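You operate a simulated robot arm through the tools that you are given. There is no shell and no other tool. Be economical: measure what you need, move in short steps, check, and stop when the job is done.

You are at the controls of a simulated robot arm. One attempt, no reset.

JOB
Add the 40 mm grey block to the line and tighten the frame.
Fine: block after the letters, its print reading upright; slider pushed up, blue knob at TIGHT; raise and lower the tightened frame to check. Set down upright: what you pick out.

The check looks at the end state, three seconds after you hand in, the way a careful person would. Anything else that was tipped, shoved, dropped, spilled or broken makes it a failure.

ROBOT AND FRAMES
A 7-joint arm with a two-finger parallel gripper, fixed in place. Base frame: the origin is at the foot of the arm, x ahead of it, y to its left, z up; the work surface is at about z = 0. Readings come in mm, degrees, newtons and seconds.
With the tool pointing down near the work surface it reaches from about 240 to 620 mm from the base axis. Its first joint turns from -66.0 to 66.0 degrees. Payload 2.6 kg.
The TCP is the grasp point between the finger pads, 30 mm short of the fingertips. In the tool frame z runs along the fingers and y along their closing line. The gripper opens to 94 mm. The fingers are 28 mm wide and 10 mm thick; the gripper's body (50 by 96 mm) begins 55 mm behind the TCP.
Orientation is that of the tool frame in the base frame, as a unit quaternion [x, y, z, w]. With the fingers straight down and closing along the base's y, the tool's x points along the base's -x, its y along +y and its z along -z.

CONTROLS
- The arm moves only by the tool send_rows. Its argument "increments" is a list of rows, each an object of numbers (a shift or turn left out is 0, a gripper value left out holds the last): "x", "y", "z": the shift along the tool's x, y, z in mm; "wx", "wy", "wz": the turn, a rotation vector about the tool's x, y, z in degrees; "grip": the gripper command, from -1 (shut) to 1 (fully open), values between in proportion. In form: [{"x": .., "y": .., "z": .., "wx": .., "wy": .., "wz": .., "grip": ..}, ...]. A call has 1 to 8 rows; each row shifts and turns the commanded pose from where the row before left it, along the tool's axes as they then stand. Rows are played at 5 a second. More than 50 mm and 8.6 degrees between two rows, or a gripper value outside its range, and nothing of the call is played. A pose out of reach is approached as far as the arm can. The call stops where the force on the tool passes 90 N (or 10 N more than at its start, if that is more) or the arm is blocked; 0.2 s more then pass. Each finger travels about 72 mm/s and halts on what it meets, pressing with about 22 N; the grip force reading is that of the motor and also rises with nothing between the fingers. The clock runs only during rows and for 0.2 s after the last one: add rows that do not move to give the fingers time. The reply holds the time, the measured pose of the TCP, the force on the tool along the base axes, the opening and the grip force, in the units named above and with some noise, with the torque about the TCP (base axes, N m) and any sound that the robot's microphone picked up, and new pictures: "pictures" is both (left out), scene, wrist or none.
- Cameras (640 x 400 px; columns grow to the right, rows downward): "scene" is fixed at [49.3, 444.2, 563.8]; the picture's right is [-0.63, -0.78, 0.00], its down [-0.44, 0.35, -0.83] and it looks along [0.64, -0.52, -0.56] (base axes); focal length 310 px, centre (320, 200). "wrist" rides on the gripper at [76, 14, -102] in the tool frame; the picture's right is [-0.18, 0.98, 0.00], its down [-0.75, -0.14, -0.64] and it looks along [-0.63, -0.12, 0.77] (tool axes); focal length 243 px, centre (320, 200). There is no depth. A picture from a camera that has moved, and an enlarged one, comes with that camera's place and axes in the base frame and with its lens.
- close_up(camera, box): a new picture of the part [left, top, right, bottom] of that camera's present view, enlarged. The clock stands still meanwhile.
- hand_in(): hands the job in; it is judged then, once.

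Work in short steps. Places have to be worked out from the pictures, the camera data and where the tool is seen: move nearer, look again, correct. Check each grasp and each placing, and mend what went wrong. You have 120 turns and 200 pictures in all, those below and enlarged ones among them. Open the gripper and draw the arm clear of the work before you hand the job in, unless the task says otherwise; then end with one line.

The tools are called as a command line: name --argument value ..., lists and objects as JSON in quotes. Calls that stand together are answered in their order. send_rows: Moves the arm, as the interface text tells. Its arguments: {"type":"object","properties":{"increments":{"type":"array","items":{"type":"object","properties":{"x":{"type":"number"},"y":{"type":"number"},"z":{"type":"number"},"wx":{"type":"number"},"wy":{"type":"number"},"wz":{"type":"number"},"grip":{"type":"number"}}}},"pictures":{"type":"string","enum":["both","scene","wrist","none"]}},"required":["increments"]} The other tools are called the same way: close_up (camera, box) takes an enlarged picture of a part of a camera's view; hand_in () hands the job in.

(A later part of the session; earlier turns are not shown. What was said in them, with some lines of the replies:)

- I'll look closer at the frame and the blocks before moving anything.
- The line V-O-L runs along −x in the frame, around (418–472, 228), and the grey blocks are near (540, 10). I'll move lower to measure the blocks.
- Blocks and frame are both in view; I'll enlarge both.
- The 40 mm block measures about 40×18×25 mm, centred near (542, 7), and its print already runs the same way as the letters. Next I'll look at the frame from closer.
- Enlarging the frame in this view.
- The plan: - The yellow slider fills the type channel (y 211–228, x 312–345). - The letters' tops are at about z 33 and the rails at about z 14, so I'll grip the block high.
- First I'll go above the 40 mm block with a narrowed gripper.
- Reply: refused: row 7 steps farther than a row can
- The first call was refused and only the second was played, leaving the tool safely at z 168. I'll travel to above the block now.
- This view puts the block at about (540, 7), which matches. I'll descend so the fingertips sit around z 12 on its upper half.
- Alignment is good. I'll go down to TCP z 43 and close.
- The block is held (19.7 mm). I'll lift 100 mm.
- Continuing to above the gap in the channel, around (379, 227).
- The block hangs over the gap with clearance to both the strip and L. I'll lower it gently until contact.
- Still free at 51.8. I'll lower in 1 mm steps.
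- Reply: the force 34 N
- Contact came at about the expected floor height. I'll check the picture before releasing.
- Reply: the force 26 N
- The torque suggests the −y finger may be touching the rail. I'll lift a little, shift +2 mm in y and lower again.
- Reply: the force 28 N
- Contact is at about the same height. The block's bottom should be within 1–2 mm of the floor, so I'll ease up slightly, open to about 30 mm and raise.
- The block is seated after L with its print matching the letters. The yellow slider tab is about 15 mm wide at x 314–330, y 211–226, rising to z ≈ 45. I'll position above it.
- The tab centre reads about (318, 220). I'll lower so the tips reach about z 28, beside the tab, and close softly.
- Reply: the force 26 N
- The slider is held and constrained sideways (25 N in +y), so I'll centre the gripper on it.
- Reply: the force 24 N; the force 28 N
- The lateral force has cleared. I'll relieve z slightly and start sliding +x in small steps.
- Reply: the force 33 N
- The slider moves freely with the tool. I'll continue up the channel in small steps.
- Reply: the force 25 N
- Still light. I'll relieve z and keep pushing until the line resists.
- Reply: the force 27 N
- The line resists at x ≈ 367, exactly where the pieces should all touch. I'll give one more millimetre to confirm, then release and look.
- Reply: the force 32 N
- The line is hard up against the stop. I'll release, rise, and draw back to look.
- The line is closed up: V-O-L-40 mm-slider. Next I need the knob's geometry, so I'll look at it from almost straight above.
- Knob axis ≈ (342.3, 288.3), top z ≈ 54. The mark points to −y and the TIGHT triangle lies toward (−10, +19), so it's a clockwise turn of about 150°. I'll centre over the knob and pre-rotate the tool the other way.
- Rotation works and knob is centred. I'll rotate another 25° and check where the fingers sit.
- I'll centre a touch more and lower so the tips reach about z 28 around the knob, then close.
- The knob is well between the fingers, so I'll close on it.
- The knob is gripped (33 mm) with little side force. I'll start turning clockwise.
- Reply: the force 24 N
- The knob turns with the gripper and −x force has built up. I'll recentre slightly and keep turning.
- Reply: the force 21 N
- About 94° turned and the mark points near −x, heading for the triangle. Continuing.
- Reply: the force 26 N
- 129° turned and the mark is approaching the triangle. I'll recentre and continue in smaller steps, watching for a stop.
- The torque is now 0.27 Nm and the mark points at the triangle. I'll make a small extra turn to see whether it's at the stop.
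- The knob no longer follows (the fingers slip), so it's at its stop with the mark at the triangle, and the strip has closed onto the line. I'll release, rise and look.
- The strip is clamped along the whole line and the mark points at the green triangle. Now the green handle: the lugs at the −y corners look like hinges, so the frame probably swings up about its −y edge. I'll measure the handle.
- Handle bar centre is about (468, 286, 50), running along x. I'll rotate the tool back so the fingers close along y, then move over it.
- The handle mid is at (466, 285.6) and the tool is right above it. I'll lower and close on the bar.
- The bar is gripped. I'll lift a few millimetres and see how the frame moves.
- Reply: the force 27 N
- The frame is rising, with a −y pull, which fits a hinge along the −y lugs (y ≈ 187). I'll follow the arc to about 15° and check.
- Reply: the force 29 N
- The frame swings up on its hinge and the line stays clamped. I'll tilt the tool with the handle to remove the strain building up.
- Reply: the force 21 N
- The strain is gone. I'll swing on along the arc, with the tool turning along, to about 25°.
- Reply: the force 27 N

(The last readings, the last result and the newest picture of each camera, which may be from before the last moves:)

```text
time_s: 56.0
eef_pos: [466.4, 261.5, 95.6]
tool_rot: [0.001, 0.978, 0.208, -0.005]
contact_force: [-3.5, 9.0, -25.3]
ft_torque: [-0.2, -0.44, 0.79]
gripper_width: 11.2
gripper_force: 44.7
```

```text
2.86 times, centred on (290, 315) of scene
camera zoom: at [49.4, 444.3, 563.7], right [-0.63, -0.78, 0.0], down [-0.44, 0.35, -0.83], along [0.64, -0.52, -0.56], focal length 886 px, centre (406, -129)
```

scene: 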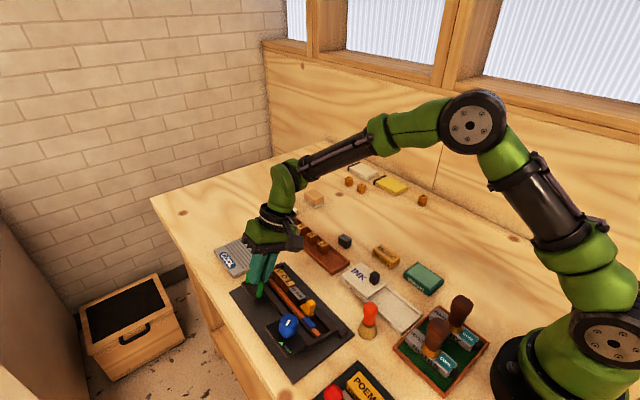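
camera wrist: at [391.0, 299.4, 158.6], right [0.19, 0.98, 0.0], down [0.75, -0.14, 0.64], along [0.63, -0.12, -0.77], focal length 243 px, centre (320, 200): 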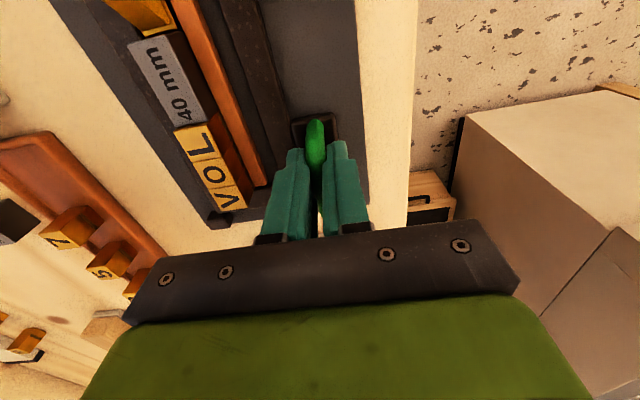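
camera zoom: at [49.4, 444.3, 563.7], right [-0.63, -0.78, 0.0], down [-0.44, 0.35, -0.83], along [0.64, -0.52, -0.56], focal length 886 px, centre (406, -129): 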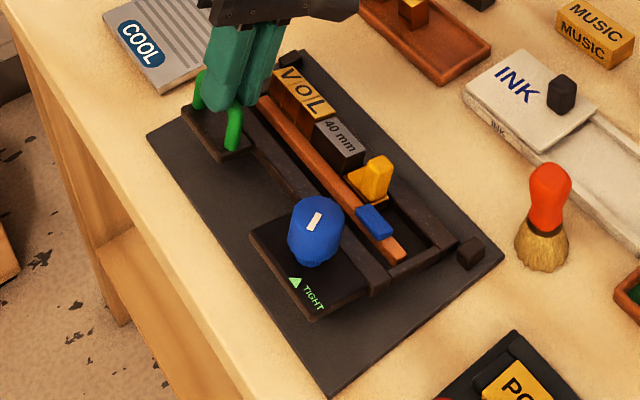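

The frame's tilt didn't increase over the last part, so it's at its upper limit and the fingers slid slightly on the bar. That is enough; I'll reverse the arc gently to lower it.

send_rows --increments '[{"y": 2.8, "z": 6.5, "wx": 4}, {"y": 2.8, "z": 6.5, "wx": 4}, {"y": 2.8, "z": 6.5, "wx": 4}, {"z": 0}]' --pictures "scene"

close_up --camera "scene" --box '[215, 245, 365, 385]'

```text
time_s: 57.0
eef_pos: [465.9, 276.5, 81.1]
tool_rot: [0.002, 0.995, 0.104, -0.005]
contact_force: [-26.7, 4.4, -3.7]
ft_torque: [-0.01, 0.05, 0.84]
gripper_width: 10.9
gripper_force: 44.6
```

scene: 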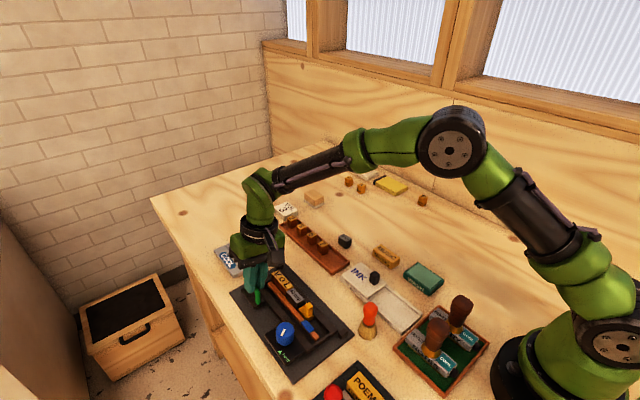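

```text
2.86 times, centred on (290, 315) of scene
camera zoom: at [49.3, 444.2, 563.7], right [-0.63, -0.78, 0.0], down [-0.44, 0.35, -0.83], along [0.64, -0.52, -0.56], focal length 886 px, centre (406, -129)
```

zoom: 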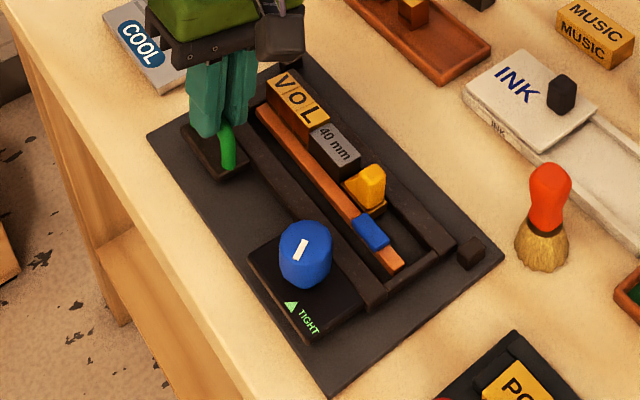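

The frame follows down. I'll correct the small x offset and continue lowering.

send_rows --increments '[{"x": 1.5}, {"y": 2.5, "z": 6, "wx": 4}, {"y": 1.8, "z": 4, "wx": 3}, {"z": 0}]' --pictures "none"

close_up --camera "scene" --box '[215, 245, 365, 385]'

```text
time_s: 58.0
eef_pos: [465.8, 282.7, 72.6]
tool_rot: [0.001, 0.999, 0.047, 0.0]
contact_force: [-15.6, 13.7, 4.6]
ft_torque: [0.28, 0.82, 0.58]
gripper_width: 10.9
gripper_force: 43.8
```

```text
2.86 times, centred on (290, 315) of scene
camera zoom: at [49.3, 444.2, 563.8], right [-0.63, -0.78, 0.0], down [-0.44, 0.35, -0.83], along [0.64, -0.52, -0.56], focal length 886 px, centre (406, -129)
```

zoom: 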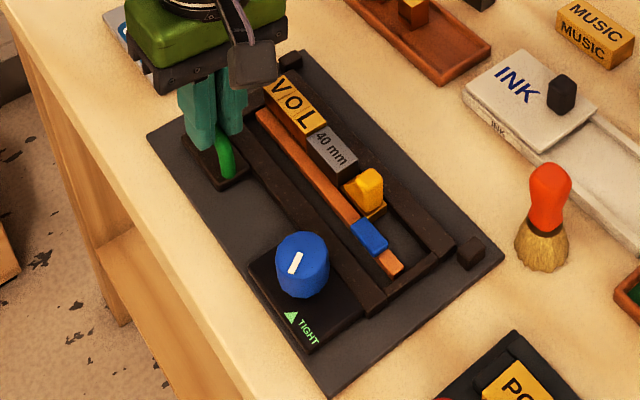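

Nearly down. I'll lower the last few degrees until it rests.

send_rows --increments '[{"y": 1.2, "z": 3, "wx": 2.5, "x": 0.8}, {"y": 1, "z": 2, "wx": 2}, {"wx": 1, "z": 2}, {"z": 0}]' --pictures "none"

close_up --camera "scene" --box '[215, 245, 365, 385]'

```text
time_s: 59.0
eef_pos: [466.9, 286.5, 70.3]
tool_rot: [0.001, 1.0, 0.001, 0.005]
contact_force: [-4.5, 18.2, 31.4]
ft_torque: [0.44, 0.47, 0.19]
gripper_width: 10.8
gripper_force: 44.2
```

```text
2.86 times, centred on (290, 315) of scene
camera zoom: at [49.2, 444.1, 563.9], right [-0.63, -0.78, 0.0], down [-0.44, 0.36, -0.83], along [0.64, -0.52, -0.56], focal length 886 px, centre (406, -129)
```

zoom: 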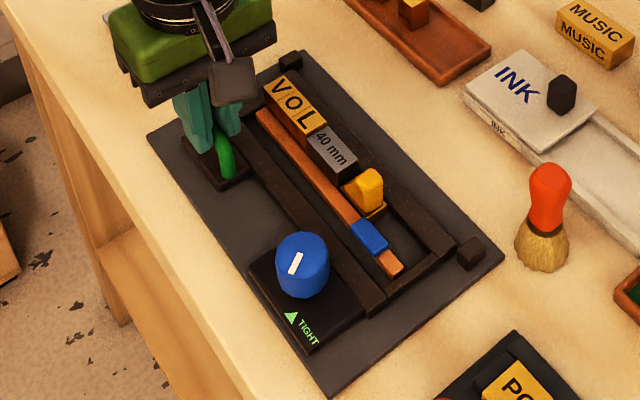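

The frame is down and resting (Fz +31 N). I'll open and withdraw upward.

send_rows --increments '[{"z": -1, "y": 0.7}, {"grip": -0.3}, {"z": 0}, {"z": -25}, {"z": -40}, {"z": -40, "x": 20}, {"x": 40, "y": -20}, {"x": 30, "y": -20}]' --pictures "both"

close_up --camera "scene" --box '[225, 255, 345, 375]'

close_up --camera "wrist" --box '[220, 0, 460, 200]'

```text
time_s: 60.8
eef_pos: [376.0, 246.7, 171.3]
tool_rot: [0.002, 1.0, -0.005, 0.0]
contact_force: [-0.1, 0.7, 0.6]
ft_torque: [0.01, -0.01, 0.01]
gripper_width: 32.8
gripper_force: 0.1
camera wrist: at [300.3, 260.6, 273.2], right [0.19, 0.98, -0.01], down [0.75, -0.14, 0.64], along [0.63, -0.13, -0.77], focal length 243 px, centre (320, 200)
```

scene: 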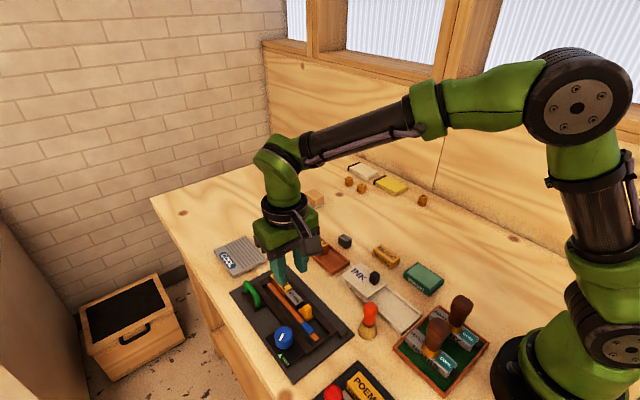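
wrist: 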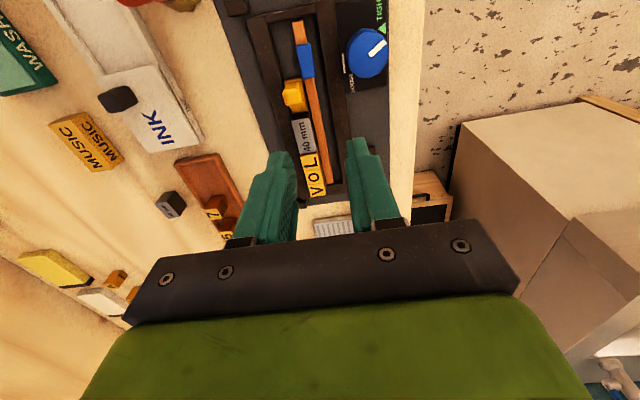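

```text
3.33 times, centred on (285, 315) of scene
camera zoom: at [49.4, 444.2, 563.8], right [-0.63, -0.78, 0.0], down [-0.44, 0.35, -0.83], along [0.64, -0.52, -0.56], focal length 1034 px, centre (437, -183)
```

zoom: 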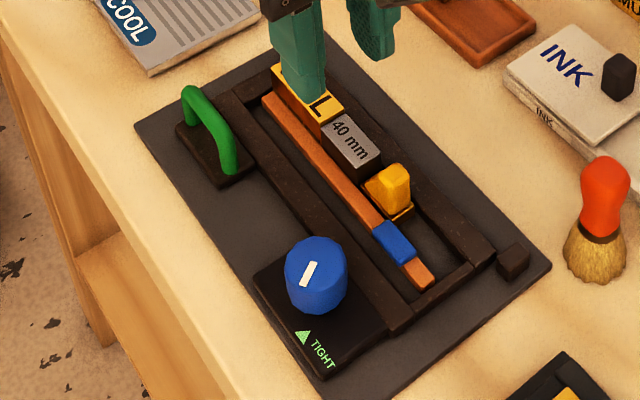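

```text
2.00 times, centred on (340, 100) of wrist
camera zoom: at [300.3, 260.6, 273.2], right [0.19, 0.98, -0.01], down [0.75, -0.14, 0.64], along [0.63, -0.13, -0.77], focal length 485 px, centre (280, 400)
```

zoom: 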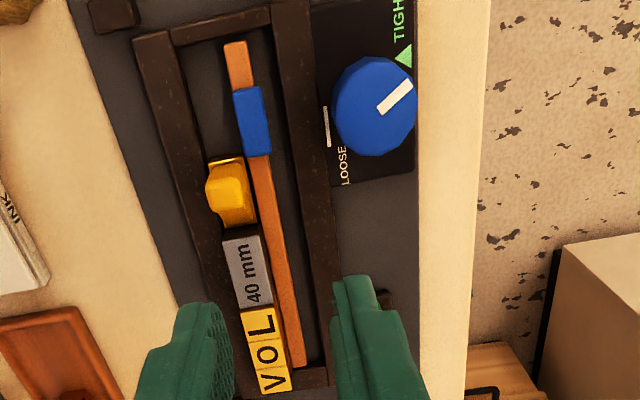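

Frame flat, mark at the triangle, line intact. One closer look at the slider/block contact.

close_up --camera "wrist" --box '[275, 70, 345, 140]'

close_up --camera "scene" --box '[290, 285, 330, 325]'

```text
5.71 times, centred on (310, 105) of wrist
camera zoom: at [300.3, 260.6, 273.2], right [0.19, 0.98, -0.01], down [0.75, -0.14, 0.64], along [0.63, -0.13, -0.77], focal length 1386 px, centre (377, 743)
```

zoom: 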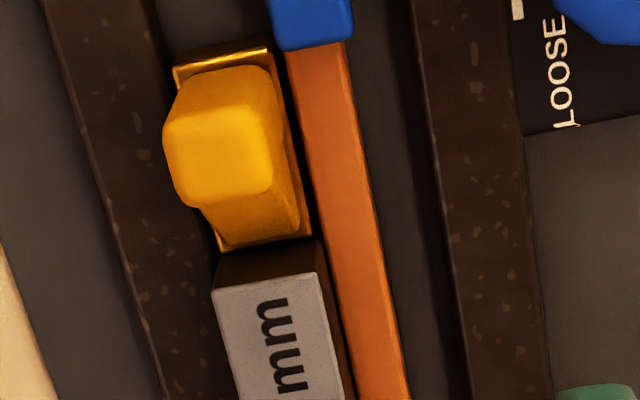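

```text
10.00 times, centred on (310, 305) of scene
camera zoom: at [49.4, 444.2, 563.8], right [-0.63, -0.78, 0.0], down [-0.44, 0.35, -0.83], along [0.64, -0.52, -0.56], focal length 3101 px, centre (420, -850)
```

zoom: 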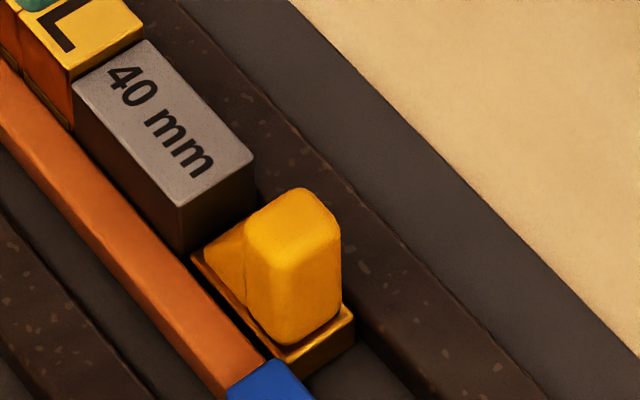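

The slider is in contact with the block and everything is clamped. I'll draw the arm clear, open the gripper, and take a final look.

send_rows --increments '[{"z": -40, "y": -20}, {"z": -40, "y": -25}, {"z": -40, "y": -25, "grip": 0.5}, {"y": -40}, {"z": 0}]' --pictures "scene"

close_up --camera "scene" --box '[220, 240, 380, 390]'

```text
time_s: 62.0
eef_pos: [377.5, 132.2, 294.7]
tool_rot: [0.002, 1.0, -0.004, -0.001]
contact_force: [-0.4, -0.1, 0.9]
ft_torque: [-0.03, 0.01, -0.01]
gripper_width: 70.5
gripper_force: 0.2
```

scene: 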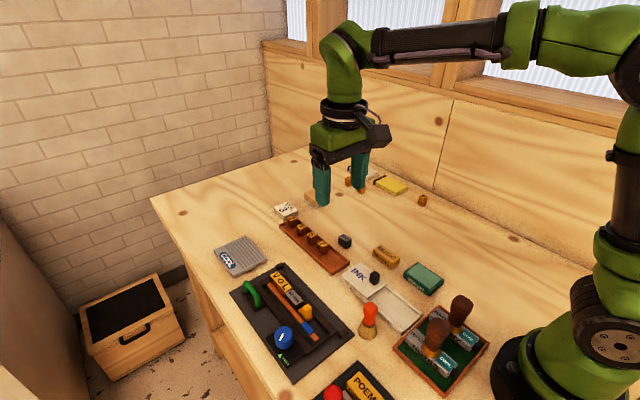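

```text
2.67 times, centred on (300, 315) of scene
camera zoom: at [49.3, 444.2, 563.8], right [-0.63, -0.78, 0.0], down [-0.44, 0.35, -0.83], along [0.64, -0.52, -0.56], focal length 827 px, centre (373, -107)
```

zoom: 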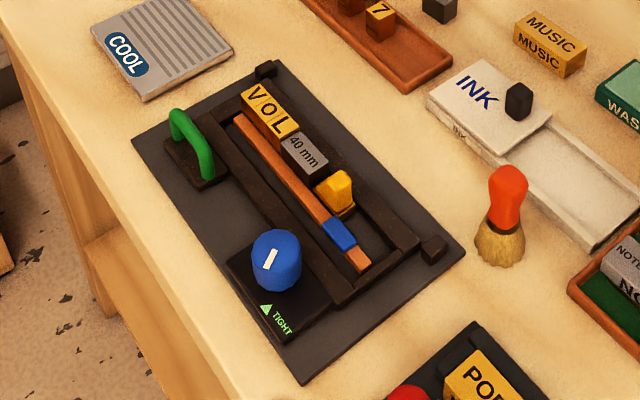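

All in order and nothing else disturbed, so I'm handing in.

hand_in

```text
The job is handed in.
```

The 40 mm block sits after V-O-L with its print upright, the slider is pushed up and the knob is at TIGHT; I raised the frame to its limit (about 11°), lowered it flat with the line intact, and handed the job in with no result shown yet.
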